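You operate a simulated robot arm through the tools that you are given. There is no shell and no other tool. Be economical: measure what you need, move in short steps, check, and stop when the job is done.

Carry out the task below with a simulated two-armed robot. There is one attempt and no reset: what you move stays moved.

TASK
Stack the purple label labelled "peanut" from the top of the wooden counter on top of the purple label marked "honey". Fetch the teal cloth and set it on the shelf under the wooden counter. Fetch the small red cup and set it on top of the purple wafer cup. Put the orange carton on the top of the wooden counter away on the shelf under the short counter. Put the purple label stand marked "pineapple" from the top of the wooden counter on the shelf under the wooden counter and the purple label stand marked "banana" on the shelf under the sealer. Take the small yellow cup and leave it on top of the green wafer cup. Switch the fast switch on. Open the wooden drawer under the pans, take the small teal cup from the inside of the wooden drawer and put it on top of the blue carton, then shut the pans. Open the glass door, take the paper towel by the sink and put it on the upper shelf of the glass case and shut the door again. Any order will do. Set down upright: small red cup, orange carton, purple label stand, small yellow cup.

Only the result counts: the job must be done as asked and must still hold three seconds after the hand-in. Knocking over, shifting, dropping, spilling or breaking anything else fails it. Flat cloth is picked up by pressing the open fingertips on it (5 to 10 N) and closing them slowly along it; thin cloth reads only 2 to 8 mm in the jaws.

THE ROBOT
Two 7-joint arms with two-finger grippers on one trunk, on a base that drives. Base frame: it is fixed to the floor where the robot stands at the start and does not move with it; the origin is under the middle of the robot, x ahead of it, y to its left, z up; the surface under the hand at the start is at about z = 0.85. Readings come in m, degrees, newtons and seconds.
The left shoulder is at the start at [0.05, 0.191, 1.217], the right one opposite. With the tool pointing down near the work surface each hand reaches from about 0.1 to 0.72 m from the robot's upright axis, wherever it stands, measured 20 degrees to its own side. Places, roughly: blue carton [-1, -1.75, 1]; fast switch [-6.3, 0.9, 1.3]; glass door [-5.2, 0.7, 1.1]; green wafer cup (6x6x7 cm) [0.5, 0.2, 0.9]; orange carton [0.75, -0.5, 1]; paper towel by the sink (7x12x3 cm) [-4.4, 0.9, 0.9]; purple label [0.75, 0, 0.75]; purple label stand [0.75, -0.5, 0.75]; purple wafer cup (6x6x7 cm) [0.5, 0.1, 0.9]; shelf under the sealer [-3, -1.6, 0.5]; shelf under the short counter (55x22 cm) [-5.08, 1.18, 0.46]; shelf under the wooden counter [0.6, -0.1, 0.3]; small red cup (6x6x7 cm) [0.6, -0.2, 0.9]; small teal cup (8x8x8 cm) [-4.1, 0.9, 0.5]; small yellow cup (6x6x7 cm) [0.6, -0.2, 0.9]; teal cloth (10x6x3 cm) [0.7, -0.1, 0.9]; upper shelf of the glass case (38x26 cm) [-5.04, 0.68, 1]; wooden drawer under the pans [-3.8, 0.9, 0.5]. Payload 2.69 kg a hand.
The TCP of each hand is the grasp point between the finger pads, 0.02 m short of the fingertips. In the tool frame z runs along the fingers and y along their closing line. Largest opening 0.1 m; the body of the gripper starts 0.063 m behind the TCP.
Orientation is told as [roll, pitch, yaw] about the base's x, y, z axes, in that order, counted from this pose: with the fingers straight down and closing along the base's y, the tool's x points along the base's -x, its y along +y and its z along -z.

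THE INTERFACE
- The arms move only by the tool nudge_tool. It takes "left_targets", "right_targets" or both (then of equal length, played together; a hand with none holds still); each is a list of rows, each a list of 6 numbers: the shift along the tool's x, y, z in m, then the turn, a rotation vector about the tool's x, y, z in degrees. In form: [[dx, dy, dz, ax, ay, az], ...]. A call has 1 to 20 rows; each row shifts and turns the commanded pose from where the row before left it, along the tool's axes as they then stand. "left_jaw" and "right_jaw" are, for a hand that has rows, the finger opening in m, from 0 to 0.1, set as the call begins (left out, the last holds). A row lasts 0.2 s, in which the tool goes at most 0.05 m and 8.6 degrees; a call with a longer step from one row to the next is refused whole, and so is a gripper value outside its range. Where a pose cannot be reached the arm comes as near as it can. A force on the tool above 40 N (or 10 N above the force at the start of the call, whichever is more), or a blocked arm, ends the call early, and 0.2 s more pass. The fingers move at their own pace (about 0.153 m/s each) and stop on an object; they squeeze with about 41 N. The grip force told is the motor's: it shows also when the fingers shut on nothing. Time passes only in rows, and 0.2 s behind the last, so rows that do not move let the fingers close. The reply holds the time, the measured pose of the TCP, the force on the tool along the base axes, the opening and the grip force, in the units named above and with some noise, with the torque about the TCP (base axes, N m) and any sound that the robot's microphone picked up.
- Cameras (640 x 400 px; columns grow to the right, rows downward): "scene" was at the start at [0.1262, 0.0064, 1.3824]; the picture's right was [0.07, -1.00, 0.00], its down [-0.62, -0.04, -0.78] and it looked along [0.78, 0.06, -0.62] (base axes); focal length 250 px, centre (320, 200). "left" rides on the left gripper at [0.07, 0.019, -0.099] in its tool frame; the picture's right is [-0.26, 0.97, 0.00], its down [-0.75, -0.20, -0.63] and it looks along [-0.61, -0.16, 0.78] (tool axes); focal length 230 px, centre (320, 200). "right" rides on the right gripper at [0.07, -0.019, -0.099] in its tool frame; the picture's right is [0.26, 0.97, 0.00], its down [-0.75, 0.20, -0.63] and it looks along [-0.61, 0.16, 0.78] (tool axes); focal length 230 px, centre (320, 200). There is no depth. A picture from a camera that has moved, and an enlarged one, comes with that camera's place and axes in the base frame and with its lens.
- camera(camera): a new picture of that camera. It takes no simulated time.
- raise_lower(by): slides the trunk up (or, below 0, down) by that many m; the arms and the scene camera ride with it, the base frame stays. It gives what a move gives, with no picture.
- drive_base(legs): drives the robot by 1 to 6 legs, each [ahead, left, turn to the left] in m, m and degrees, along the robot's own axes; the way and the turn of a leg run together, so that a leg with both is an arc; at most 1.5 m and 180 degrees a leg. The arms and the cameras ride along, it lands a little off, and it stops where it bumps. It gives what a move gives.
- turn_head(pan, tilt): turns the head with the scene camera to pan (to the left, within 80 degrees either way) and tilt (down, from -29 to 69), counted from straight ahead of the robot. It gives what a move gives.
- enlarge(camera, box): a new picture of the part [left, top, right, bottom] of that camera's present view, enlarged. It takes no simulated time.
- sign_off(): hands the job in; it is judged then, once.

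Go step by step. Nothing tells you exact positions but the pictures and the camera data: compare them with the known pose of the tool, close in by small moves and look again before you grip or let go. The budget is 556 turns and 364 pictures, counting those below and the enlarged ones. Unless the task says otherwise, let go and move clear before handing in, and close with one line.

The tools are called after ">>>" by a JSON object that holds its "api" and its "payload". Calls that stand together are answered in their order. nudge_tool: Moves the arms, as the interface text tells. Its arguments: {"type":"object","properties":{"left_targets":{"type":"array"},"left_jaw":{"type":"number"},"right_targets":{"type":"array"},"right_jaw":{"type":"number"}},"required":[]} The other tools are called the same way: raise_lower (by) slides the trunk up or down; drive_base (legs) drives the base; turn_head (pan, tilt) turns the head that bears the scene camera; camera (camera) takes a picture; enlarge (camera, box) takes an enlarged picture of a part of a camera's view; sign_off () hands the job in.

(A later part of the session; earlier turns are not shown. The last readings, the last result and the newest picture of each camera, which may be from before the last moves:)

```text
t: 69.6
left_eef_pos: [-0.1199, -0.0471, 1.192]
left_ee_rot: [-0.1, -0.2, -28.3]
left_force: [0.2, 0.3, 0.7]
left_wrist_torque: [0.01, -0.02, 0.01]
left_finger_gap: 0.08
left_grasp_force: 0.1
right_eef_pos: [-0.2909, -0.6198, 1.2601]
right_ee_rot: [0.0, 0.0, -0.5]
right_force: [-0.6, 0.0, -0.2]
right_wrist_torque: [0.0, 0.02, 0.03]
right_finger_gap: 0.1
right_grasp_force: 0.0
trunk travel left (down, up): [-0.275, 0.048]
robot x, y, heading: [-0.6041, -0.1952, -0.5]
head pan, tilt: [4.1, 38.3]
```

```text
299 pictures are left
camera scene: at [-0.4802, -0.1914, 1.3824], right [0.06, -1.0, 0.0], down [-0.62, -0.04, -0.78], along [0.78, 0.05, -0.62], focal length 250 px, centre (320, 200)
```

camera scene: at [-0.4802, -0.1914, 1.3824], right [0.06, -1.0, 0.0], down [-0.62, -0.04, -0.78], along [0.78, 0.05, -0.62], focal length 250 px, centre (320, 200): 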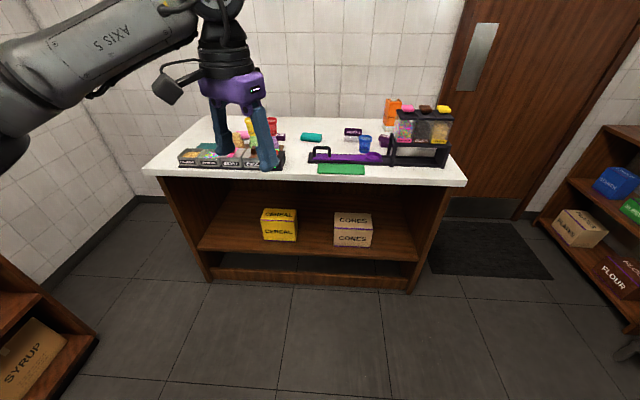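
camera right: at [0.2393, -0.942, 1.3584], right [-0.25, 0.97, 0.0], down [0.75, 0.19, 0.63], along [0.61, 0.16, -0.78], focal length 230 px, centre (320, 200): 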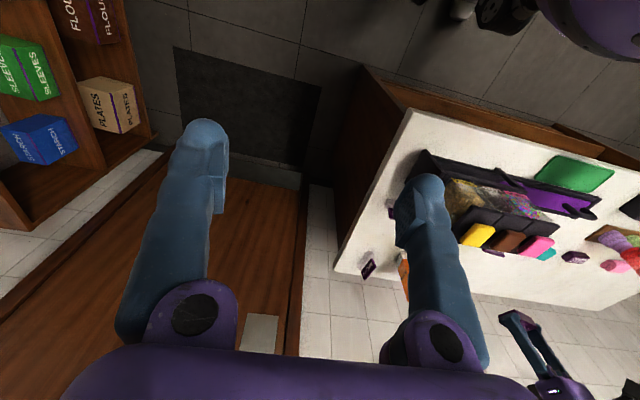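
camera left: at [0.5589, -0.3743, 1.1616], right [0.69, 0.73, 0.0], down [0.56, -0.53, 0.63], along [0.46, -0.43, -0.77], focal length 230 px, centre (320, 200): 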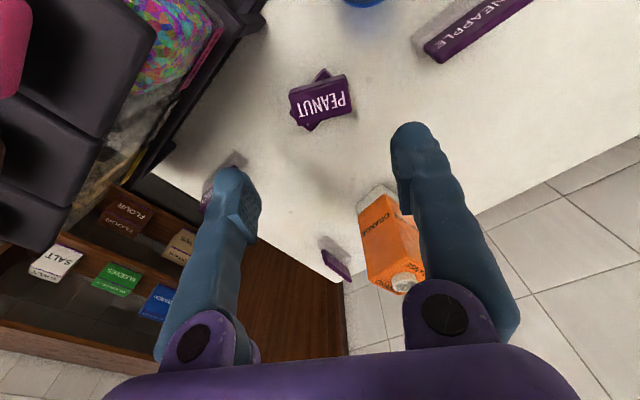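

The shelf top is at about z 0.34, with free room left of CEREAL, between the boxes and right of CONES. I'll go back to the counter for the teal cloth (left hand) and the pineapple stand (right hand).

>>> {"api": "drive_base", "payload": {"legs": [[0.6, 0.0, 0.5]]}}

>>> {"api": "nudge_tool", "payload": {"right_targets": [[-0.04, 0.02, 0, 0, 0, 0], [-0.04, 0.02, 0, 0, 0, 0], [-0.04, 0.02, 0, 0, 0, 0], [-0.04, 0.02, 0, 0, 0, 0], [-0.03, 0.03, 0, 0, 0, 0], [-0.03, 0.03, 0, 0, 0, 0], [0, 0.03, 0.03, 0, 0, 0], [0, 0.03, 0.03, 0, 0, 0], [0, 0.03, 0.03, 0, 0, 0], [0, 0, 0, 0, 0, 0]]}}

>>> {"api": "camera", "payload": {"camera": "scene"}}

>>> {"api": "camera", "payload": {"camera": "right"}}

```text
t: 73.0
left_eef_pos: [0.4924, -0.0396, 1.1913]
left_ee_rot: [-0.1, -0.2, -27.3]
left_force: [0.1, -0.6, -0.1]
left_wrist_torque: [0.02, 0.03, 0.0]
left_finger_gap: 0.0799
left_grasp_force: 0.0
right_eef_pos: [0.3295, -0.6143, 1.2594]
right_ee_rot: [0.0, 0.0, 0.5]
right_force: [-0.6, -0.2, 0.1]
right_wrist_torque: [0.01, 0.03, 0.03]
right_finger_gap: 0.0999
right_grasp_force: 0.1
trunk travel left (down, up): [-0.275, 0.048]
robot x, y, heading: [0.0056, -0.1966, 0.4]
head pan, tilt: [4.1, 38.3]
```

```text
t: 75.2
left_eef_pos: [0.4918, -0.0381, 1.1921]
left_ee_rot: [0.0, -0.3, -27.3]
left_force: [0.4, 1.0, 0.4]
left_wrist_torque: [-0.02, 0.0, -0.01]
left_finger_gap: 0.0802
left_grasp_force: 0.0
right_eef_pos: [0.5423, -0.3858, 1.1686]
right_ee_rot: [-0.1, -0.1, 0.4]
right_force: [-0.3, -0.6, -0.8]
right_wrist_torque: [-0.01, 0.01, -0.02]
right_finger_gap: 0.0999
right_grasp_force: 0.0
right hand out of reach, approached as far as the arm can: row 9
trunk travel left (down, up): [-0.275, 0.048]
robot x, y, heading: [0.0071, -0.1982, 0.4]
head pan, tilt: [4.1, 38.3]
```

```text
298 pictures are left
camera scene: at [0.1333, -0.1894, 1.3825], right [0.08, -1.0, 0.0], down [-0.62, -0.05, -0.78], along [0.78, 0.06, -0.62], focal length 250 px, centre (320, 200)
```

scene: 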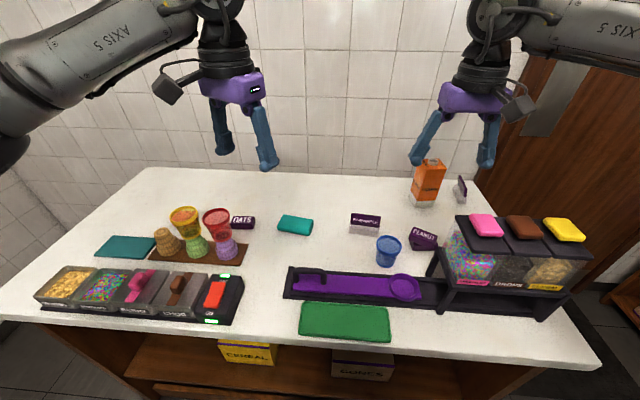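

```text
297 pictures are left
camera right: at [0.4712, -0.4062, 1.2665], right [-0.26, 0.96, 0.0], down [0.75, 0.2, 0.63], along [0.61, 0.17, -0.78], focal length 230 px, centre (320, 200)
```

right: 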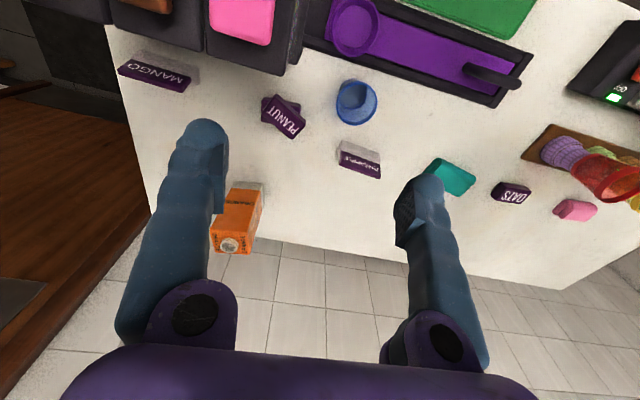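

Both hands are up front. I'll bring the right hand over the pineapple stand at about [0.66, -0.28] for a close view, and turn the left towards the cloth.

>>> {"api": "nudge_tool", "payload": {"right_targets": [[-0.024, 0.021, 0.026, 0, 0, 0], [-0.024, 0.021, 0.026, 0, 0, 0], [-0.024, 0.021, 0.026, 0, 0, 0], [-0.024, 0.021, 0.026, 0, 0, 0], [-0.022, 0.021, 0.026, 0, 0, 0], [0, 0, 0, 0, 0, 0], [0, 0, 0, 0, 0, 0], [0, 0, 0, 0, 0, 0], [0, 0, 0, 0, 0, 0], [0, 0, 0, 0, 0, 0], [0, 0, 0, 0, 0, 0], [0, 0, 0, 0, 0, 0], [0, 0, 0, 0, 0, 0], [0, 0, 0, 0, 0, 0], [0, 0, 0, 0, 0, 0]], "left_targets": [[0, 0.02, 0, 0, 0, -8], [0, 0.02, 0, 0, 0, -8], [0, 0.02, 0, 0, 0, -8], [0, 0.02, 0, 0, 0, -8], [0, 0.02, 0, 0, 0, -8], [0, 0, 0, 0, 0, -8], [0, 0, 0, 0, 0, -8], [0, 0, 0, 0, 0, -8], [0, 0, 0, 0, 0, -8], [0, 0, 0, 0, 0, -8], [0, 0, 0, 0, 0, -8], [0, 0, 0, 0, 0, -8], [0, 0, 0, 0, 0, -8], [0, 0, 0, 0, 0, -8], [0, 0, 0, 0, 0, 0]]}}

>>> {"api": "camera", "payload": {"camera": "right"}}

>>> {"api": "camera", "payload": {"camera": "left"}}

>>> {"api": "camera", "payload": {"camera": "scene"}}

```text
t: 78.4
left_eef_pos: [0.5111, 0.0583, 1.1916]
left_ee_rot: [-0.3, 0.3, 84.7]
left_force: [0.2, 0.5, 0.6]
left_wrist_torque: [-0.03, 0.03, 0.01]
left_finger_gap: 0.0799
left_grasp_force: 0.1
right_eef_pos: [0.547, -0.3971, 1.0584]
right_ee_rot: [0.0, -0.1, 0.4]
right_force: [0.0, 0.6, 0.0]
right_wrist_torque: [0.0, -0.01, 0.02]
right_finger_gap: 0.0998
right_grasp_force: 0.0
right hand out of reach, approached as far as the arm can: row 1, 2, 3, 4, 5
trunk travel left (down, up): [-0.275, 0.048]
robot x, y, heading: [0.0095, -0.1985, 0.5]
head pan, tilt: [4.1, 38.3]
```

```text
296 pictures are left
camera right: at [0.4767, -0.4151, 1.1552], right [-0.27, 0.96, 0.0], down [0.75, 0.21, 0.63], along [0.61, 0.17, -0.78], focal length 230 px, centre (320, 200)
```

right: 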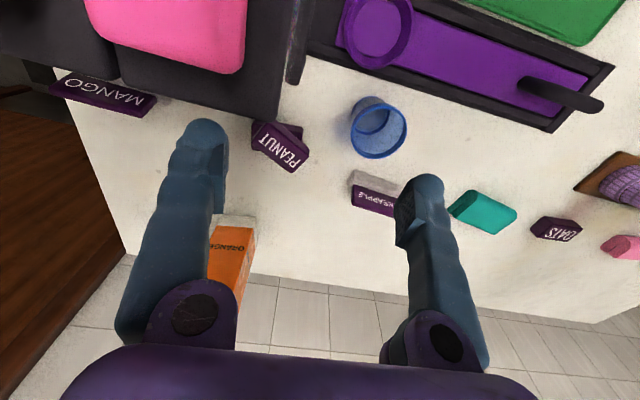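

```text
295 pictures are left
camera left: at [0.4852, -0.01, 1.291], right [-0.94, 0.35, 0.0], down [0.27, 0.73, 0.63], along [0.22, 0.59, -0.78], focal length 230 px, centre (320, 200)
```

left: 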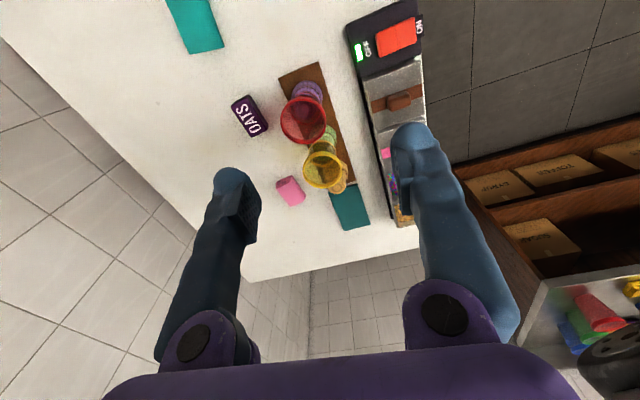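

```text
294 pictures are left
camera scene: at [0.1336, -0.1894, 1.3824], right [0.08, -1.0, 0.0], down [-0.62, -0.05, -0.78], along [0.78, 0.06, -0.62], focal length 250 px, centre (320, 200)
```

scene: 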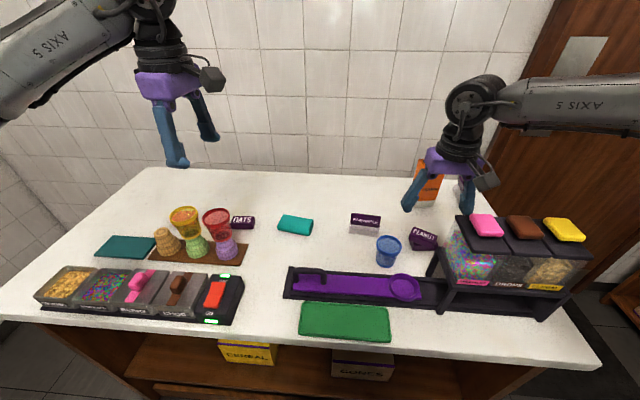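

The left turns freely to +85. The right arm is stuck short, so I'll probe it with a small yaw turn and sideways steps.

>>> {"api": "nudge_tool", "payload": {"right_targets": [[0.02, 0, -0.03, 0, 0, 0], [0, 0, 0, 0, 0, 8], [0, 0, 0, 0, 0, 8], [0, 0, 0, 0, 0, 8], [0, 0.03, 0, 0, 0, 0], [0, 0.03, 0, 0, 0, 0], [-0.03, 0, 0, 0, 0, 0], [-0.03, 0, 0, 0, 0, 0], [0, 0, 0, 0, 0, 0]]}}

```text
t: 80.4
left_eef_pos: [0.5119, 0.0585, 1.1903]
left_ee_rot: [-0.2, 0.2, 84.6]
left_force: [0.0, -0.1, -0.2]
left_wrist_torque: [-0.04, -0.03, 0.03]
left_finger_gap: 0.0798
left_grasp_force: 0.1
right_eef_pos: [0.5675, -0.4115, 1.0948]
right_ee_rot: [0.1, 0.0, -23.6]
right_force: [-0.1, -0.5, 0.5]
right_wrist_torque: [0.01, -0.02, 0.0]
right_finger_gap: 0.1001
right_grasp_force: 0.2
right hand out of reach, approached as far as the arm can: row 5, 6, 7, 8
trunk travel left (down, up): [-0.275, 0.048]
robot x, y, heading: [0.008, -0.1951, 0.7]
head pan, tilt: [4.1, 38.3]
```

>>> {"api": "nudge_tool", "payload": {"right_targets": [[0.03, 0, -0.02, 0, 0, 0], [0.03, 0, -0.02, 0, 0, 0], [0.03, 0, 0, 0, 0, 0], [0.03, 0, 0, 0, 0, 0], [0, 0.03, 0, 0, 0, 0], [0, 0.03, 0, 0, 0, 0], [0, 0.03, 0, 0, 0, 0], [0, 0.03, 0, 0, 0, 0], [0, 0, 0, 0, 0, 0]]}}

>>> {"api": "camera", "payload": {"camera": "scene"}}

```text
t: 82.4
left_eef_pos: [0.5115, 0.0583, 1.1902]
left_ee_rot: [-0.2, 0.3, 84.6]
left_force: [0.0, 0.2, -0.5]
left_wrist_torque: [-0.02, 0.01, -0.02]
left_finger_gap: 0.0802
left_grasp_force: 0.1
right_eef_pos: [0.4707, -0.3341, 1.1344]
right_ee_rot: [0.0, 0.0, -23.5]
right_force: [1.0, -0.4, -0.1]
right_wrist_torque: [0.04, -0.02, 0.01]
right_finger_gap: 0.1
right_grasp_force: 0.0
right hand out of reach, approached as far as the arm can: row 6, 7, 8
trunk travel left (down, up): [-0.275, 0.048]
robot x, y, heading: [0.0096, -0.194, 0.4]
head pan, tilt: [4.1, 38.3]
```

```text
293 pictures are left
camera scene: at [0.1337, -0.1894, 1.3824], right [0.08, -1.0, 0.0], down [-0.62, -0.05, -0.78], along [0.78, 0.06, -0.62], focal length 250 px, centre (320, 200)
```

scene: 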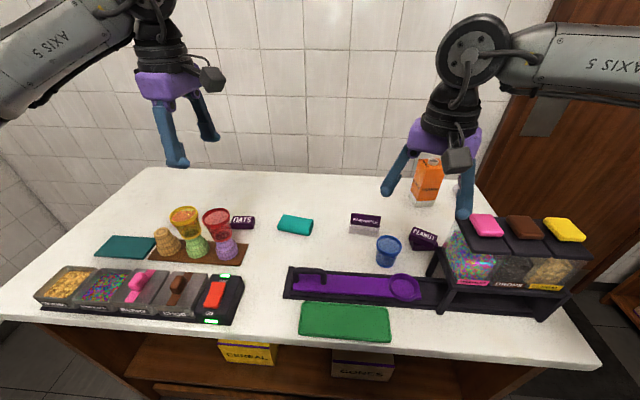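

The right arm can't come far inward, so the left hand will do these fetches. First comes the teal cloth at about [0.655, -0.07], with the left hand turned to +90.

>>> {"api": "nudge_tool", "payload": {"left_targets": [[0.019, -0.0258, 0.028, 0, 0, 0], [0.019, -0.0258, 0.028, 0, 0, 0], [0.019, -0.0258, 0.028, 0, 0, 0], [0.019, -0.0258, 0.028, 0, 0, 0], [0.019, -0.0258, 0.028, 0, 0, 0], [0.019, -0.0258, 0.028, 0, 0, 0], [0, 0, 0, 0, 0, -8], [0, 0, 0, 0, 0, 0]], "left_jaw": 0.1}}

>>> {"api": "camera", "payload": {"camera": "left"}}

>>> {"api": "camera", "payload": {"camera": "scene"}}

```text
t: 84.2
left_eef_pos: [0.6566, -0.0706, 1.0222]
left_ee_rot: [-0.2, 0.0, 92.7]
left_force: [-0.6, 0.0, -1.2]
left_wrist_torque: [0.0, 0.01, -0.01]
left_finger_gap: 0.0999
left_grasp_force: 0.2
right_eef_pos: [0.4701, -0.3336, 1.1333]
right_ee_rot: [0.1, 0.1, -23.7]
right_force: [0.9, -0.4, -0.3]
right_wrist_torque: [-0.01, -0.02, -0.02]
right_finger_gap: 0.1002
right_grasp_force: 0.1
trunk travel left (down, up): [-0.275, 0.048]
robot x, y, heading: [0.0064, -0.2007, 0.3]
head pan, tilt: [4.1, 38.3]
```

```text
292 pictures are left
camera left: at [0.6391, -0.1414, 1.1233], right [-0.98, 0.21, 0.0], down [0.16, 0.76, 0.63], along [0.14, 0.61, -0.78], focal length 230 px, centre (320, 200)
```

left: 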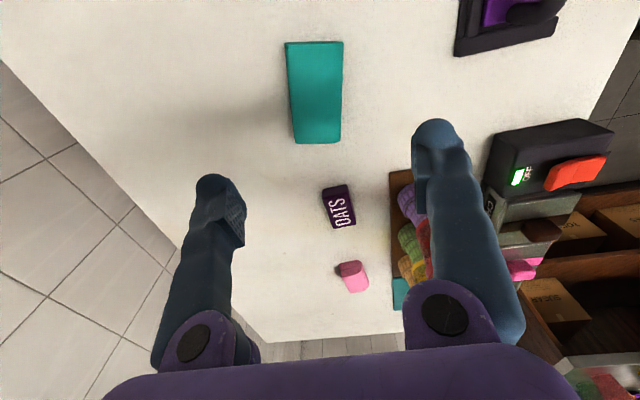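

```text
291 pictures are left
camera scene: at [0.1339, -0.1898, 1.3824], right [0.08, -1.0, 0.0], down [-0.62, -0.05, -0.78], along [0.78, 0.06, -0.62], focal length 250 px, centre (320, 200)
```

scene: 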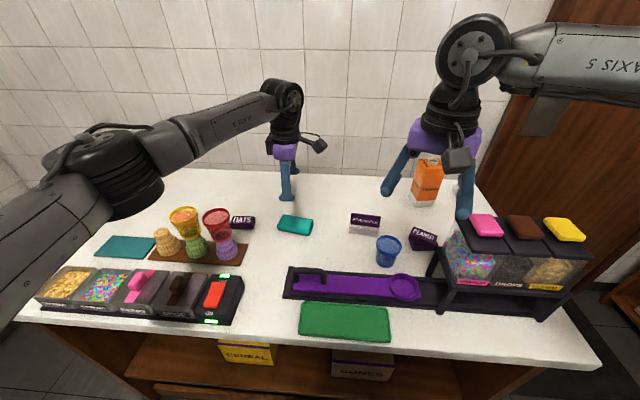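

The cloth lies at [0.659, -0.081], with its long axis turned about -12 degrees. I'll align the hand to yaw 78 and descend with open jaws.

>>> {"api": "nudge_tool", "payload": {"left_targets": [[0, 0, 0, 0, 0, 7.4], [0.0098, -0.0046, 0, 0, 0, 7.4], [0, 0, 0.04, 0, 0, 0], [0, 0, 0.04, 0, 0, 0], [0, 0, 0.035, 0, 0, 0], [0, 0, 0.018, 0, 0, 0], [0, 0, 0, 0, 0, 0]]}}

>>> {"api": "camera", "payload": {"camera": "left"}}

>>> {"api": "enlarge", "payload": {"camera": "scene", "box": [230, 170, 380, 270]}}

```text
t: 85.8
left_eef_pos: [0.6589, -0.0806, 0.8909]
left_ee_rot: [-0.3, 0.1, 77.8]
left_force: [0.0, -0.1, 0.7]
left_wrist_torque: [-0.03, 0.02, -0.06]
left_finger_gap: 0.1001
left_grasp_force: 0.1
right_eef_pos: [0.4692, -0.3329, 1.1339]
right_ee_rot: [0.1, 0.1, -23.6]
right_force: [0.5, 0.5, -0.1]
right_wrist_torque: [0.01, -0.01, 0.0]
right_finger_gap: 0.1003
right_grasp_force: 0.1
trunk travel left (down, up): [-0.275, 0.048]
robot x, y, heading: [0.0086, -0.1974, 0.3]
head pan, tilt: [4.1, 38.3]
```

```text
290 pictures are left
camera left: at [0.6249, -0.1459, 0.9909], right [-0.89, 0.46, 0.0], down [0.35, 0.69, 0.63], along [0.29, 0.56, -0.78], focal length 230 px, centre (320, 200)
```

left: 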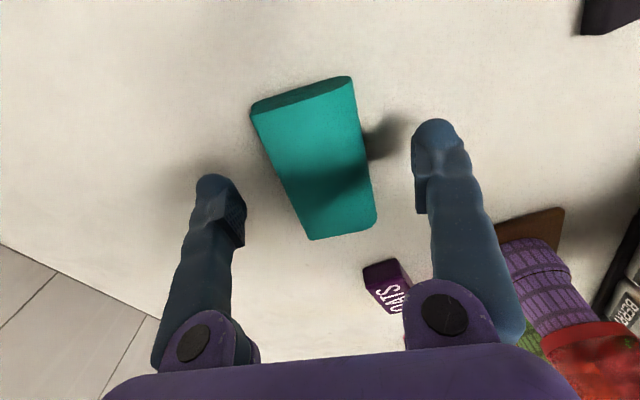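

```text
4.00 times, centred on (305, 220) of scene
camera zoom: at [0.1336, -0.1894, 1.3824], right [0.08, -1.0, 0.0], down [-0.62, -0.05, -0.78], along [0.78, 0.06, -0.62], focal length 1001 px, centre (380, 120)
```

zoom: 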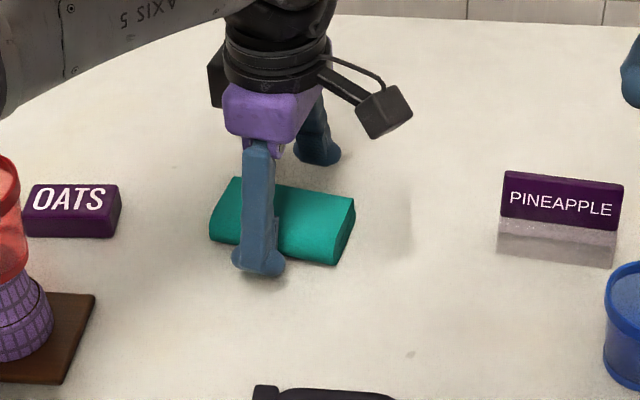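

The cloth is well between the fingers. I'll shift 1 cm to its middle, lower slightly and close.

>>> {"api": "nudge_tool", "payload": {"left_targets": [[0.012, 0, 0.007, 0, 0, 0], [0, 0, 0, 0, 0, 0]]}}

>>> {"api": "nudge_tool", "payload": {"left_targets": [[0, 0, 0, 0, 0, 0], [0, 0, 0, 0, 0, 0], [0, 0, 0, 0, 0, 0], [0, 0, -0.03, 0, 0, 0], [0, 0, -0.04, 0, 0, 0], [0, 0, -0.04, 0, 0, 0], [0, 0, -0.04, 0, 0, 0]], "left_jaw": 0.0}}

>>> {"api": "camera", "payload": {"camera": "scene"}}

>>> {"api": "camera", "payload": {"camera": "left"}}

```text
t: 86.4
left_eef_pos: [0.6572, -0.0933, 0.8839]
left_ee_rot: [-0.3, 0.1, 77.7]
left_force: [-0.3, 0.7, -0.2]
left_wrist_torque: [0.0, 0.04, 0.0]
left_finger_gap: 0.1
left_grasp_force: 0.0
right_eef_pos: [0.4699, -0.3326, 1.1339]
right_ee_rot: [0.1, 0.0, -23.6]
right_force: [0.2, -0.3, 0.9]
right_wrist_torque: [0.0, -0.01, 0.02]
right_finger_gap: 0.1
right_grasp_force: 0.1
trunk travel left (down, up): [-0.275, 0.048]
robot x, y, heading: [0.0071, -0.1942, 0.6]
head pan, tilt: [4.1, 38.3]
```

```text
t: 88.0
left_eef_pos: [0.6561, -0.0909, 1.0348]
left_ee_rot: [-0.2, 0.1, 77.7]
left_force: [0.0, -0.1, -1.6]
left_wrist_torque: [-0.02, 0.0, 0.0]
left_finger_gap: 0.0545
left_grasp_force: 40.9
right_eef_pos: [0.4684, -0.3315, 1.1335]
right_ee_rot: [0.2, 0.0, -23.6]
right_force: [-0.5, 0.7, 0.7]
right_wrist_torque: [-0.03, 0.01, -0.03]
right_finger_gap: 0.1001
right_grasp_force: 0.0
trunk travel left (down, up): [-0.275, 0.048]
robot x, y, heading: [0.0101, -0.1982, 0.4]
head pan, tilt: [4.1, 38.3]
```

```text
288 pictures are left
camera scene: at [0.1331, -0.1895, 1.3824], right [0.08, -1.0, 0.0], down [-0.62, -0.05, -0.78], along [0.78, 0.06, -0.62], focal length 250 px, centre (320, 200)
```

scene: 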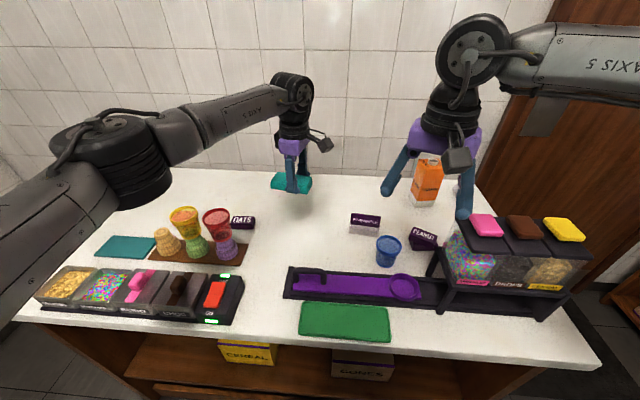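

```text
287 pictures are left
camera left: at [0.6218, -0.1561, 1.1352], right [-0.89, 0.46, 0.0], down [0.35, 0.69, 0.63], along [0.29, 0.56, -0.78], focal length 230 px, centre (320, 200)
```

left: 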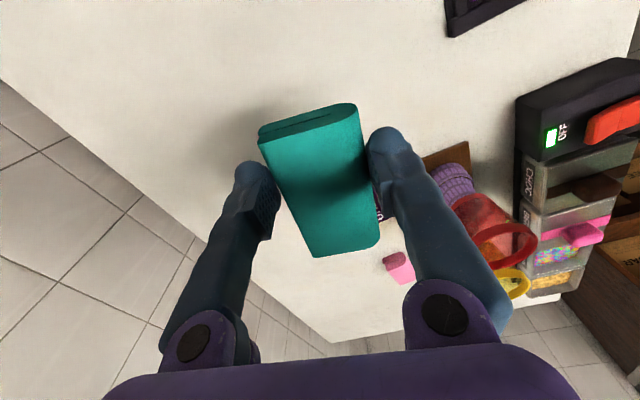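

The cloth is held. I'll raise the left hand clear and drive left 0.2 m so the right hand can try for the pineapple stand.

>>> {"api": "nudge_tool", "payload": {"left_targets": [[0, 0.02, -0.04, 0, 0, 0], [0, 0.02, -0.04, 0, 0, 0], [0, 0.03, -0.03, 0, 0, 0], [0, 0.03, -0.03, 0, 0, 0], [0, 0.03, -0.03, 0, 0, 0], [0, 0, 0, 0, 0, 0], [0, 0, 0, 0, 0, 0], [0, 0, 0, 0, 0, 0]], "right_targets": [[0.0, -0.02, -0.02, 0, 0, 8], [0.0, -0.02, -0.02, 0, 0, 8], [0.0, 0, -0.01, 0, 0, 8], [0, 0, 0, 0, 0, 8], [0, 0, 0, 0, 0, 8], [0, 0, 0, 0, 0, 8], [0, 0, 0, 0, 0, 8], [0, 0, 0, 0, 0, 8]]}}

>>> {"api": "drive_base", "payload": {"legs": [[0, 0.22, 0]]}}

>>> {"api": "camera", "payload": {"camera": "scene"}}

>>> {"api": "camera", "payload": {"camera": "right"}}

```text
t: 89.8
left_eef_pos: [0.5294, -0.064, 1.205]
left_ee_rot: [-0.2, 0.1, 77.7]
left_force: [-1.0, 0.7, -0.7]
left_wrist_torque: [0.02, 0.01, -0.02]
left_finger_gap: 0.0545
left_grasp_force: 41.0
right_eef_pos: [0.451, -0.3705, 1.1845]
right_ee_rot: [0.1, 0.0, -87.7]
right_force: [-0.5, 0.5, -0.3]
right_wrist_torque: [0.02, 0.01, -0.02]
right_finger_gap: 0.1
right_grasp_force: 0.0
trunk travel left (down, up): [-0.275, 0.048]
robot x, y, heading: [0.0065, -0.2, 0.4]
head pan, tilt: [4.1, 38.3]
```

```text
t: 92.4
left_eef_pos: [0.5298, 0.1552, 1.2052]
left_ee_rot: [-0.2, 0.1, 77.7]
left_force: [0.2, 0.1, 0.2]
left_wrist_torque: [0.03, -0.01, 0.03]
left_finger_gap: 0.0544
left_grasp_force: 40.5
right_eef_pos: [0.4497, -0.1514, 1.183]
right_ee_rot: [0.0, 0.0, -87.7]
right_force: [0.1, 0.0, 0.0]
right_wrist_torque: [-0.01, -0.01, 0.03]
right_finger_gap: 0.1001
right_grasp_force: 0.0
trunk travel left (down, up): [-0.275, 0.048]
robot x, y, heading: [0.0039, 0.0216, 0.5]
head pan, tilt: [4.1, 38.3]
```

```text
286 pictures are left
camera scene: at [0.1321, 0.0303, 1.3824], right [0.08, -1.0, 0.0], down [-0.62, -0.05, -0.78], along [0.78, 0.06, -0.62], focal length 250 px, centre (320, 200)
```

scene: 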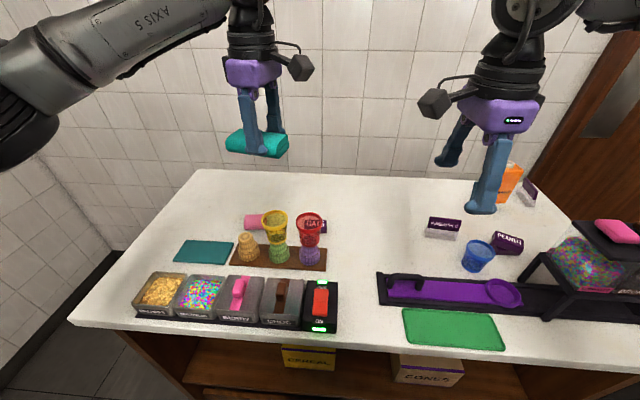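

```text
285 pictures are left
camera right: at [0.4271, -0.0821, 1.2815], right [0.95, 0.3, 0.0], down [0.23, -0.74, 0.63], along [0.19, -0.6, -0.78], focal length 230 px, centre (320, 200)
```

right: 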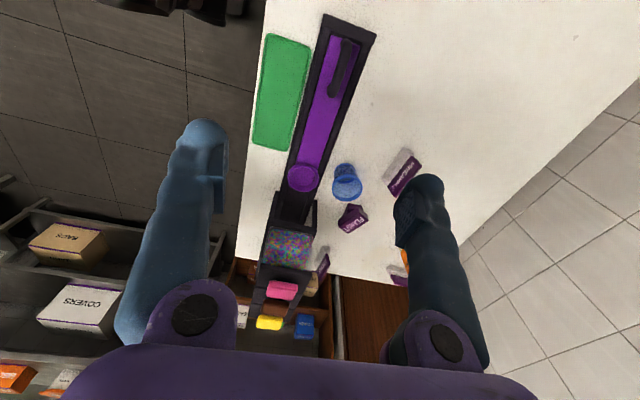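

Yaw -88 works for the right hand. I'll hover over the pineapple stand at about [0.66, -0.27].

>>> {"api": "nudge_tool", "payload": {"right_targets": [[-0.0183, 0.0293, 0.021, 0, 0, 0], [-0.0183, 0.0293, 0.021, 0, 0, 0], [-0.0183, 0.0293, 0.021, 0, 0, 0], [-0.0183, 0.0293, 0.021, 0, 0, 0], [-0.0183, 0.0293, 0.021, 0, 0, 0], [-0.0183, 0.0293, 0.021, 0, 0, 0], [-0.0183, 0.0293, 0.021, 0, 0, 0], [0, 0, 0, 0, 0, 0]]}}

>>> {"api": "camera", "payload": {"camera": "right"}}

>>> {"api": "camera", "payload": {"camera": "scene"}}

```text
t: 94.2
left_eef_pos: [0.5286, 0.1551, 1.2049]
left_ee_rot: [-0.3, 0.1, 77.8]
left_force: [-0.5, -0.9, -0.3]
left_wrist_torque: [-0.01, 0.01, -0.01]
left_finger_gap: 0.0542
left_grasp_force: 40.3
right_eef_pos: [0.6168, -0.289, 1.0458]
right_ee_rot: [0.0, 0.0, -87.7]
right_force: [0.4, -0.4, 0.6]
right_wrist_torque: [-0.02, 0.0, 0.04]
right_finger_gap: 0.1001
right_grasp_force: 0.0
right hand out of reach, approached as far as the arm can: row 6, 7
trunk travel left (down, up): [-0.275, 0.048]
robot x, y, heading: [0.0039, 0.0231, 0.4]
head pan, tilt: [4.1, 38.3]
```

```text
284 pictures are left
camera right: at [0.5938, -0.2205, 1.1437], right [0.95, 0.3, 0.0], down [0.23, -0.74, 0.63], along [0.19, -0.6, -0.78], focal length 230 px, centre (320, 200)
```

right: 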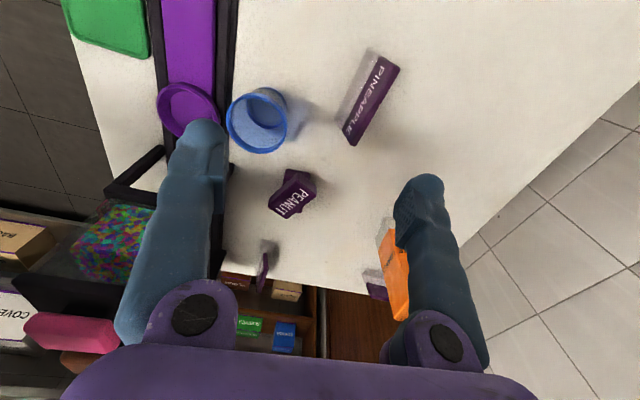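

```text
283 pictures are left
camera scene: at [0.1318, 0.0304, 1.3824], right [0.08, -1.0, 0.0], down [-0.62, -0.05, -0.78], along [0.78, 0.06, -0.62], focal length 250 px, centre (320, 200)
```

scene: 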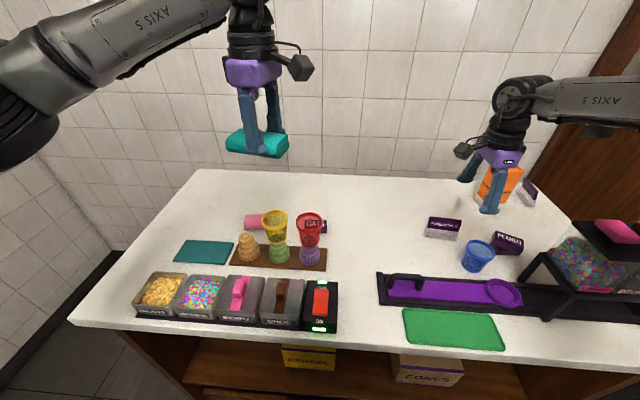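

The right arm runs out of reach here by a few cm. I'll shift the base 0.1 m back to the right and try again.

>>> {"api": "drive_base", "payload": {"legs": [[0, -0.1, 0]]}}

>>> {"api": "nudge_tool", "payload": {"right_targets": [[0.03, 0.03, 0, 0, 0, 0], [0.03, 0.03, 0, 0, 0, 0], [0.03, 0.02, 0, 0, 0, 0], [0.02, 0.0, 0.01, 0, 0, 0], [0, 0, 0, 0, 0, 0]]}}

>>> {"api": "camera", "payload": {"camera": "right"}}

```text
t: 95.7
left_eef_pos: [0.5307, 0.0553, 1.2052]
left_ee_rot: [-0.1, 0.1, 77.8]
left_force: [0.1, 0.9, -1.2]
left_wrist_torque: [-0.01, -0.01, -0.01]
left_finger_gap: 0.0543
left_grasp_force: 40.9
right_eef_pos: [0.6173, -0.3893, 1.0453]
right_ee_rot: [0.1, 0.1, -87.6]
right_force: [0.5, 0.0, -0.6]
right_wrist_torque: [0.03, 0.01, 0.03]
right_finger_gap: 0.1001
right_grasp_force: 0.1
trunk travel left (down, up): [-0.275, 0.048]
robot x, y, heading: [0.0029, -0.0748, 0.3]
head pan, tilt: [4.1, 38.3]
```

```text
t: 96.9
left_eef_pos: [0.5301, 0.0539, 1.2046]
left_ee_rot: [-0.3, 0.1, 77.8]
left_force: [-0.4, -0.7, -0.7]
left_wrist_torque: [-0.04, 0.04, -0.02]
left_finger_gap: 0.054
left_grasp_force: 40.7
right_eef_pos: [0.5932, -0.3342, 1.0538]
right_ee_rot: [0.2, 0.0, -87.5]
right_force: [-0.6, 0.4, 0.6]
right_wrist_torque: [-0.01, -0.02, -0.01]
right_finger_gap: 0.1001
right_grasp_force: 0.1
right hand out of reach, approached as far as the arm can: row 1, 2, 3, 4
trunk travel left (down, up): [-0.275, 0.048]
robot x, y, heading: [0.0068, -0.0722, 0.5]
head pan, tilt: [4.1, 38.3]
```

```text
282 pictures are left
camera right: at [0.5699, -0.2656, 1.1524], right [0.95, 0.3, 0.0], down [0.23, -0.74, 0.63], along [0.19, -0.6, -0.78], focal length 230 px, centre (320, 200)
```

right: 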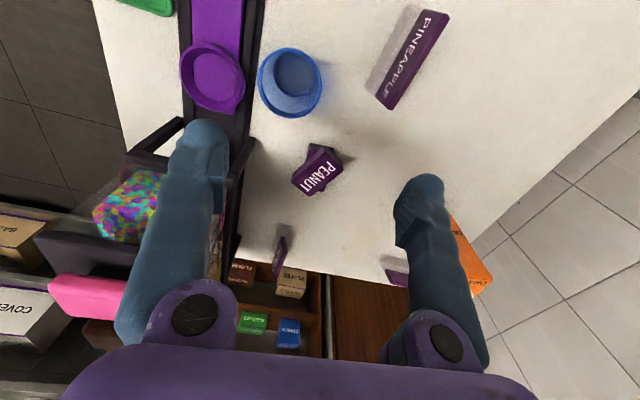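

The right arm's present elbow posture blocks it again, so the left hand will fetch the pineapple later. I'll tuck the right hand back and take the cloth to the shelf: drive back, then lower the trunk.

>>> {"api": "nudge_tool", "payload": {"right_targets": [[-0.01, -0.03, -0.02, 0, 0, 0], [-0.01, -0.03, -0.02, 0, 0, 0], [-0.01, -0.03, -0.02, 0, 0, 0], [-0.01, -0.03, -0.02, 0, 0, 0], [-0.01, -0.03, -0.02, 0, 0, 0], [-0.01, -0.03, -0.02, 0, 0, 0]], "left_targets": [[0, 0.03, 0, 0, 0, 0], [0, 0.03, 0, 0, 0, 0], [0, 0.03, 0, 0, 0, 0], [0, 0.03, 0, 0, 0, 0], [0, 0, 0, 0, 0, 0], [0, 0, 0, 0, 0, 0]]}}

>>> {"api": "drive_base", "payload": {"legs": [[-0.6, 0.2, 0]]}}

>>> {"api": "raise_lower", "payload": {"by": -0.27}}

>>> {"api": "camera", "payload": {"camera": "scene"}}

```text
t: 98.3
left_eef_pos: [0.4119, 0.0805, 1.2055]
left_ee_rot: [-0.2, 0.1, 77.8]
left_force: [-0.3, 0.0, -0.5]
left_wrist_torque: [0.01, 0.01, 0.01]
left_finger_gap: 0.0542
left_grasp_force: 41.1
right_eef_pos: [0.4122, -0.4024, 1.1742]
right_ee_rot: [0.0, 0.1, -87.7]
right_force: [-0.4, -0.8, 0.9]
right_wrist_torque: [0.03, -0.01, -0.02]
right_finger_gap: 0.1
right_grasp_force: 0.0
trunk travel left (down, up): [-0.275, 0.048]
robot x, y, heading: [0.0104, -0.0811, 0.5]
head pan, tilt: [4.1, 38.3]
```

```text
t: 101.9
left_eef_pos: [-0.1927, 0.2725, 1.2041]
left_ee_rot: [-0.1, 0.2, 77.0]
left_force: [-0.8, -0.7, -1.2]
left_wrist_torque: [-0.01, 0.0, -0.02]
left_finger_gap: 0.0544
left_grasp_force: 40.8
right_eef_pos: [-0.198, -0.214, 1.1738]
right_ee_rot: [0.1, 0.0, -88.4]
right_force: [-0.4, -0.7, 0.7]
right_wrist_torque: [0.0, 0.02, -0.02]
right_finger_gap: 0.1002
right_grasp_force: 0.1
trunk travel left (down, up): [-0.275, 0.048]
robot x, y, heading: [-0.6003, 0.1222, -0.3]
head pan, tilt: [4.1, 38.3]
```

```text
t: 104.6
left_eef_pos: [-0.1922, 0.2715, 0.9346]
left_ee_rot: [-0.2, 0.1, 77.0]
left_force: [-0.6, -0.6, -0.5]
left_wrist_torque: [-0.01, -0.01, 0.01]
left_finger_gap: 0.0543
left_grasp_force: 41.4
right_eef_pos: [-0.1981, -0.2131, 0.9045]
right_ee_rot: [0.1, 0.1, -88.4]
right_force: [0.6, -0.6, 0.3]
right_wrist_torque: [0.05, 0.02, 0.01]
right_finger_gap: 0.0999
right_grasp_force: 0.0
trunk travel left (down, up): [-0.005, 0.318]
robot x, y, heading: [-0.5999, 0.126, -0.3]
head pan, tilt: [4.1, 38.3]
```

```text
281 pictures are left
camera scene: at [-0.4753, 0.1255, 1.1125], right [0.07, -1.0, 0.0], down [-0.62, -0.04, -0.78], along [0.78, 0.05, -0.62], focal length 250 px, centre (320, 200)
```

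scene: 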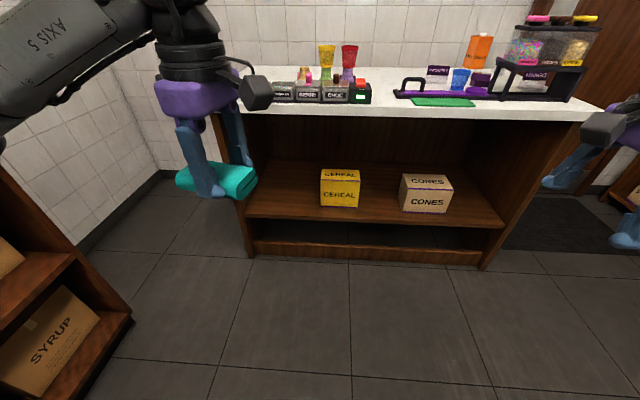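

The shelf front is at about x 0.39 with its top at z 0.33, and there is free space at y 0.18 to 0.50 left of CEREAL. I'll lower the left hand outside the counter to z of about 0.45, raise the right hand out of the way, and look.

>>> {"api": "nudge_tool", "payload": {"left_targets": [[-0.0082, -0.0112, 0.044, 0, 0, 0], [-0.0082, -0.0112, 0.044, 0, 0, 0], [-0.0082, -0.0112, 0.044, 0, 0, 0], [-0.0082, -0.0112, 0.044, 0, 0, 0], [-0.0082, -0.0112, 0.044, 0, 0, 0], [-0.0082, -0.0112, 0.044, 0, 0, 0], [-0.0082, -0.0112, 0.044, 0, 0, 0], [-0.0082, -0.0112, 0.044, 0, 0, 0], [-0.0082, -0.0112, 0.044, 0, 0, 0], [-0.0082, -0.0112, 0.044, 0, 0, 0], [-0.0082, -0.0112, 0.044, 0, 0, 0], [0, 0, 0, 0, 0, 0]], "right_targets": [[0, -0.015, -0.02, 0, 0, 0], [0, -0.015, -0.02, 0, 0, 0], [0, -0.015, -0.02, 0, 0, 0], [0, -0.015, -0.02, 0, 0, 0], [0, -0.015, -0.02, 0, 0, 0], [0, -0.015, -0.02, 0, 0, 0], [0, -0.015, -0.02, 0, 0, 0], [0, -0.015, -0.02, 0, 0, 0], [0, 0, -0.02, 0, 0, 0], [0, 0, 0, 0, 0, 0], [0, 0, 0, 0, 0, 0], [0, 0, 0, 0, 0, 0]]}}

>>> {"api": "camera", "payload": {"camera": "scene"}}

```text
t: 107.2
left_eef_pos: [-0.0528, 0.3325, 0.449]
left_ee_rot: [-0.2, 0.0, 76.8]
left_force: [-0.1, -0.1, -0.7]
left_wrist_torque: [0.0, 0.01, 0.0]
left_finger_gap: 0.0542
left_grasp_force: 41.1
right_eef_pos: [-0.3196, -0.2172, 1.0867]
right_ee_rot: [0.0, 0.0, -88.4]
right_force: [0.8, 0.0, -0.6]
right_wrist_torque: [0.02, 0.0, 0.02]
right_finger_gap: 0.0998
right_grasp_force: 0.0
trunk travel left (down, up): [-0.005, 0.318]
robot x, y, heading: [-0.5974, 0.1192, -0.2]
head pan, tilt: [4.1, 38.3]
```

```text
280 pictures are left
camera scene: at [-0.4752, 0.1255, 1.1124], right [0.07, -1.0, 0.0], down [-0.62, -0.04, -0.78], along [0.78, 0.05, -0.62], focal length 250 px, centre (320, 200)
```

scene: 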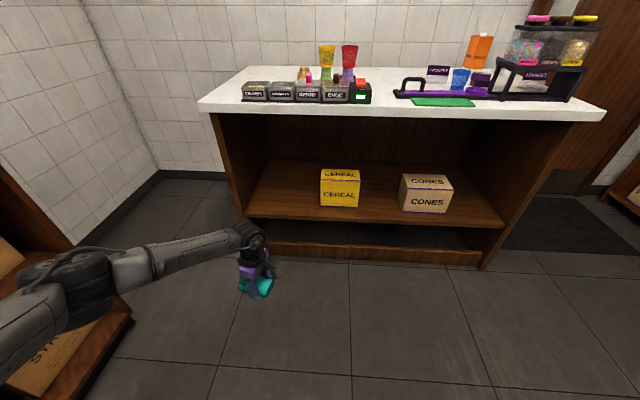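

The forearm would foul the left side panel there, so I'll use the gap between CEREAL and CONES (y -0.01 to -0.21). I'll drive right 0.42, then forward part of the way, and look.

>>> {"api": "drive_base", "payload": {"legs": [[0, -0.42, 0.2], [0.3, 0, 0]]}}

>>> {"api": "camera", "payload": {"camera": "scene"}}

>>> {"api": "camera", "payload": {"camera": "left"}}

```text
t: 113.2
left_eef_pos: [0.2421, -0.1001, 0.45]
left_ee_rot: [-0.2, 0.0, 76.9]
left_force: [-0.4, 0.2, 0.1]
left_wrist_torque: [0.01, 0.02, -0.02]
left_finger_gap: 0.054
left_grasp_force: 40.9
right_eef_pos: [-0.0251, -0.6497, 1.0854]
right_ee_rot: [0.1, 0.0, -88.5]
right_force: [-0.6, -0.2, -0.5]
right_wrist_torque: [-0.01, -0.02, 0.0]
right_finger_gap: 0.1003
right_grasp_force: 0.0
trunk travel left (down, up): [-0.005, 0.318]
robot x, y, heading: [-0.3085, -0.313, -0.5]
head pan, tilt: [4.1, 38.3]
```

```text
279 pictures are left
camera scene: at [-0.1815, -0.3069, 1.1124], right [0.06, -1.0, 0.0], down [-0.62, -0.04, -0.78], along [0.78, 0.05, -0.62], focal length 250 px, centre (320, 200)
```

scene: 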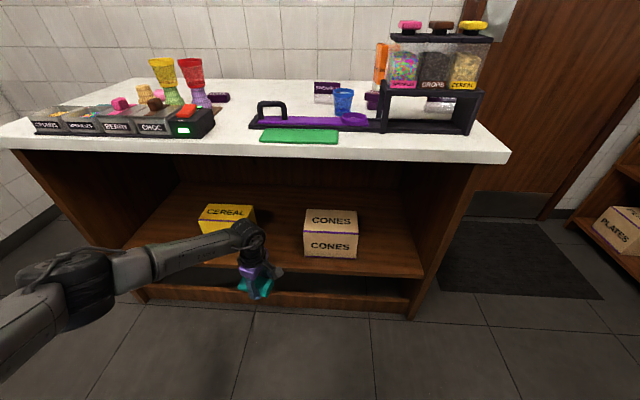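

```text
278 pictures are left
camera left: at [0.2061, -0.1638, 0.5499], right [-0.88, 0.47, 0.0], down [0.36, 0.69, 0.63], along [0.3, 0.55, -0.78], focal length 230 px, centre (320, 200)
```

left: 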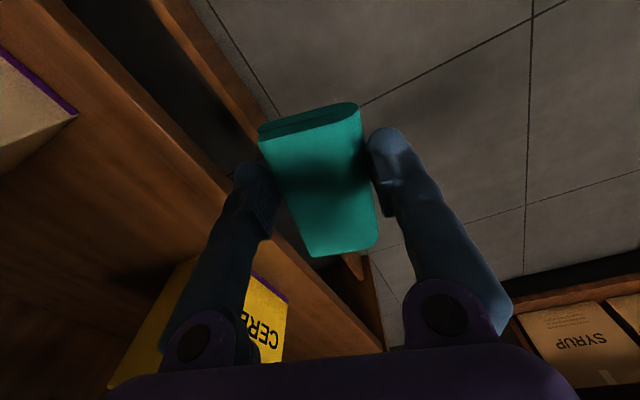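

Clear all round. I'll drive forward 0.23 so the cloth is over the shelf, then look.

>>> {"api": "drive_base", "payload": {"legs": [[0.23, 0, 0.3]]}}

>>> {"api": "camera", "payload": {"camera": "scene"}}

>>> {"api": "camera", "payload": {"camera": "left"}}

```text
t: 114.9
left_eef_pos: [0.4676, -0.1007, 0.4496]
left_ee_rot: [-0.2, 0.1, 77.0]
left_force: [0.2, -0.7, -0.3]
left_wrist_torque: [-0.03, -0.01, 0.01]
left_finger_gap: 0.0543
left_grasp_force: 40.3
right_eef_pos: [0.2031, -0.6516, 1.086]
right_ee_rot: [0.1, 0.0, -88.4]
right_force: [-0.7, 0.1, 0.3]
right_wrist_torque: [-0.01, 0.01, 0.01]
right_finger_gap: 0.1
right_grasp_force: 0.0
trunk travel left (down, up): [-0.005, 0.318]
robot x, y, heading: [-0.0844, -0.315, -0.4]
head pan, tilt: [4.1, 38.3]
```

```text
277 pictures are left
camera scene: at [0.0454, -0.3082, 1.1123], right [0.07, -1.0, 0.0], down [-0.62, -0.04, -0.78], along [0.78, 0.05, -0.62], focal length 250 px, centre (320, 200)
```

scene: 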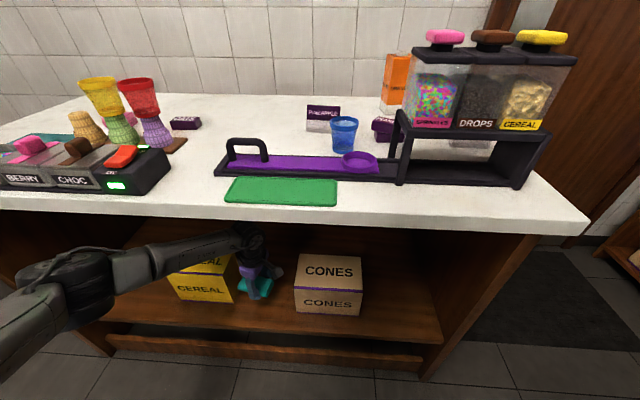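

```text
276 pictures are left
camera left: at [0.4326, -0.1643, 0.5499], right [-0.88, 0.47, 0.0], down [0.36, 0.69, 0.63], along [0.3, 0.55, -0.78], focal length 230 px, centre (320, 200)
```

left: 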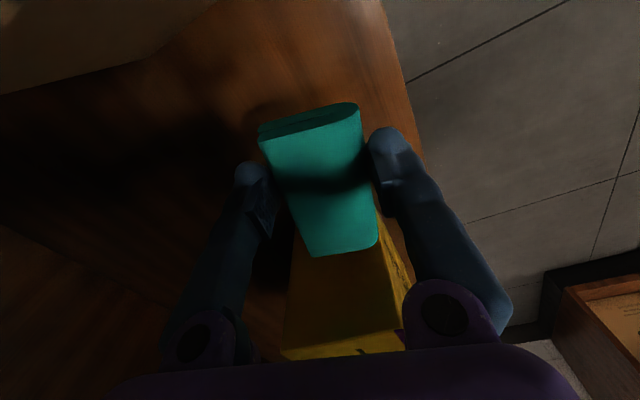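

The cloth is over the shelf in the gap. I'll lower it to the shelf.

>>> {"api": "nudge_tool", "payload": {"left_targets": [[0, 0, 0.03, 0, 0, 0], [0, 0, 0.03, 0, 0, 0], [0, 0, 0.015, 0, 0, 0], [0, 0, 0.005, 0, 0, 0], [0, 0, 0, 0, 0, 0]]}}

>>> {"api": "camera", "payload": {"camera": "left"}}

```text
t: 116.1
left_eef_pos: [0.4671, -0.101, 0.3691]
left_ee_rot: [-0.2, 0.0, 77.0]
left_force: [0.9, 0.4, -0.5]
left_wrist_torque: [-0.04, 0.01, 0.01]
left_finger_gap: 0.0543
left_grasp_force: 41.1
right_eef_pos: [0.2011, -0.6504, 1.0856]
right_ee_rot: [0.1, 0.0, -88.4]
right_force: [0.7, -0.7, -0.3]
right_wrist_torque: [0.01, 0.03, -0.01]
right_finger_gap: 0.0997
right_grasp_force: 0.1
trunk travel left (down, up): [-0.005, 0.318]
robot x, y, heading: [-0.0808, -0.3126, -0.7]
head pan, tilt: [4.1, 38.3]
```

```text
275 pictures are left
camera left: at [0.4323, -0.1653, 0.4691], right [-0.88, 0.47, 0.0], down [0.36, 0.69, 0.63], along [0.3, 0.55, -0.78], focal length 230 px, centre (320, 200)
```

left: 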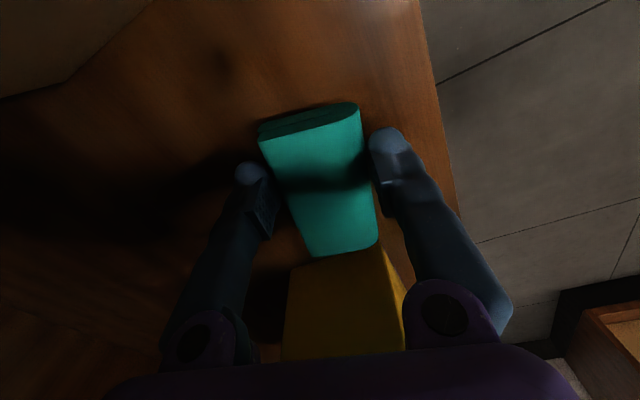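

>>> {"api": "nudge_tool", "payload": {"left_targets": [[0, 0, 0.004, 0, 0, 0], [0, 0, 0.003, 0, 0, 0], [0, 0, 0.003, 0, 0, 0], [0, 0, 0, 0, 0, 0]]}}

```text
t: 117.1
left_eef_pos: [0.4685, -0.1003, 0.3592]
left_ee_rot: [-0.1, 0.1, 77.0]
left_force: [-0.5, 0.7, -0.6]
left_wrist_torque: [-0.03, 0.0, -0.02]
left_finger_gap: 0.0543
left_grasp_force: 41.3
right_eef_pos: [0.2007, -0.6509, 1.0854]
right_ee_rot: [0.1, 0.0, -88.4]
right_force: [-0.4, 0.1, -0.7]
right_wrist_torque: [0.01, 0.0, -0.01]
right_finger_gap: 0.1003
right_grasp_force: 0.1
trunk travel left (down, up): [-0.005, 0.318]
robot x, y, heading: [-0.0777, -0.3184, -0.1]
head pan, tilt: [4.1, 38.3]
```

>>> {"api": "nudge_tool", "payload": {"left_targets": [[0, 0, 0.003, 0, 0, 0], [0, 0, 0.003, 0, 0, 0], [0, 0, 0.003, 0, 0, 0], [0, 0, 0, 0, 0, 0]]}}

```text
t: 117.8
left_eef_pos: [0.4701, -0.1009, 0.3597]
left_ee_rot: [-0.3, 0.1, 77.2]
left_force: [-10.7, 1.8, 26.1]
left_wrist_torque: [0.52, 0.33, 0.26]
left_finger_gap: 0.0541
left_grasp_force: 40.6
right_eef_pos: [0.1992, -0.6513, 1.0867]
right_ee_rot: [0.2, 0.1, -88.3]
right_force: [-0.6, 0.4, -1.2]
right_wrist_torque: [0.0, 0.02, 0.02]
right_finger_gap: 0.1
right_grasp_force: 0.1
trunk travel left (down, up): [-0.005, 0.318]
robot x, y, heading: [-0.0832, -0.3135, -0.1]
head pan, tilt: [4.1, 38.3]
stopped in row 3 (left hand): the force on the tool passed its limit at 44 N (the readings are from after the stop); the commanded pose is now the measured one
```

On the shelf. I'll ease off a millimetre, open and rise out.

>>> {"api": "nudge_tool", "payload": {"left_targets": [[0, 0, -0.001, 0, 0, 0], [0, 0, 0, 0, 0, 0]]}}

>>> {"api": "nudge_tool", "payload": {"left_targets": [[0, 0, 0, 0, 0, 0], [0, 0, 0, 0, 0, 0], [0, 0, -0.03, 0, 0, 0], [0, 0, -0.04, 0, 0, 0], [0, 0, -0.03, 0, 0, 0], [0, 0, 0, 0, 0, 0]], "left_jaw": 0.09}}

>>> {"api": "camera", "payload": {"camera": "left"}}

```text
t: 118.4
left_eef_pos: [0.4707, -0.0997, 0.3575]
left_ee_rot: [-0.3, 0.0, 77.1]
left_force: [-5.3, 2.2, 26.5]
left_wrist_torque: [0.05, 0.35, 0.09]
left_finger_gap: 0.0544
left_grasp_force: 41.1
right_eef_pos: [0.1993, -0.6512, 1.0853]
right_ee_rot: [0.2, 0.1, -88.4]
right_force: [-0.4, 0.3, -0.3]
right_wrist_torque: [-0.02, -0.01, 0.01]
right_finger_gap: 0.0998
right_grasp_force: 0.0
trunk travel left (down, up): [-0.005, 0.318]
robot x, y, heading: [-0.0816, -0.3109, -0.3]
head pan, tilt: [4.1, 38.3]
```

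```text
t: 119.8
left_eef_pos: [0.4704, -0.1021, 0.4562]
left_ee_rot: [-0.1, 0.1, 77.1]
left_force: [-0.7, -0.3, 0.3]
left_wrist_torque: [0.04, 0.04, -0.02]
left_finger_gap: 0.0899
left_grasp_force: 0.1
right_eef_pos: [0.2014, -0.6504, 1.0862]
right_ee_rot: [0.1, 0.0, -88.3]
right_force: [-0.3, 1.1, -0.1]
right_wrist_torque: [-0.02, 0.0, -0.04]
right_finger_gap: 0.1002
right_grasp_force: 0.0
trunk travel left (down, up): [-0.005, 0.318]
robot x, y, heading: [-0.078, -0.3116, -0.2]
head pan, tilt: [4.1, 38.3]
```

```text
274 pictures are left
camera left: at [0.4352, -0.1659, 0.5571], right [-0.88, 0.47, 0.0], down [0.36, 0.69, 0.63], along [0.3, 0.55, -0.78], focal length 230 px, centre (320, 200)
```

left: 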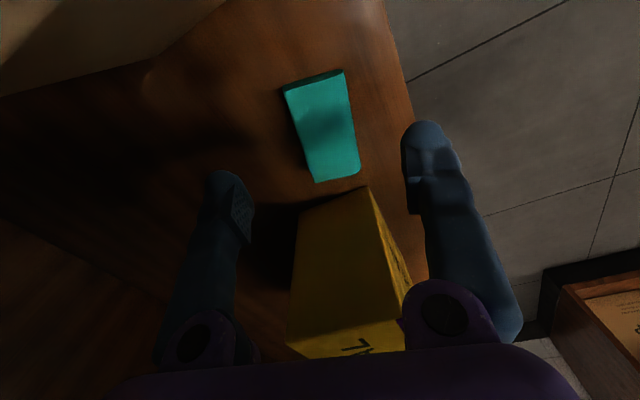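

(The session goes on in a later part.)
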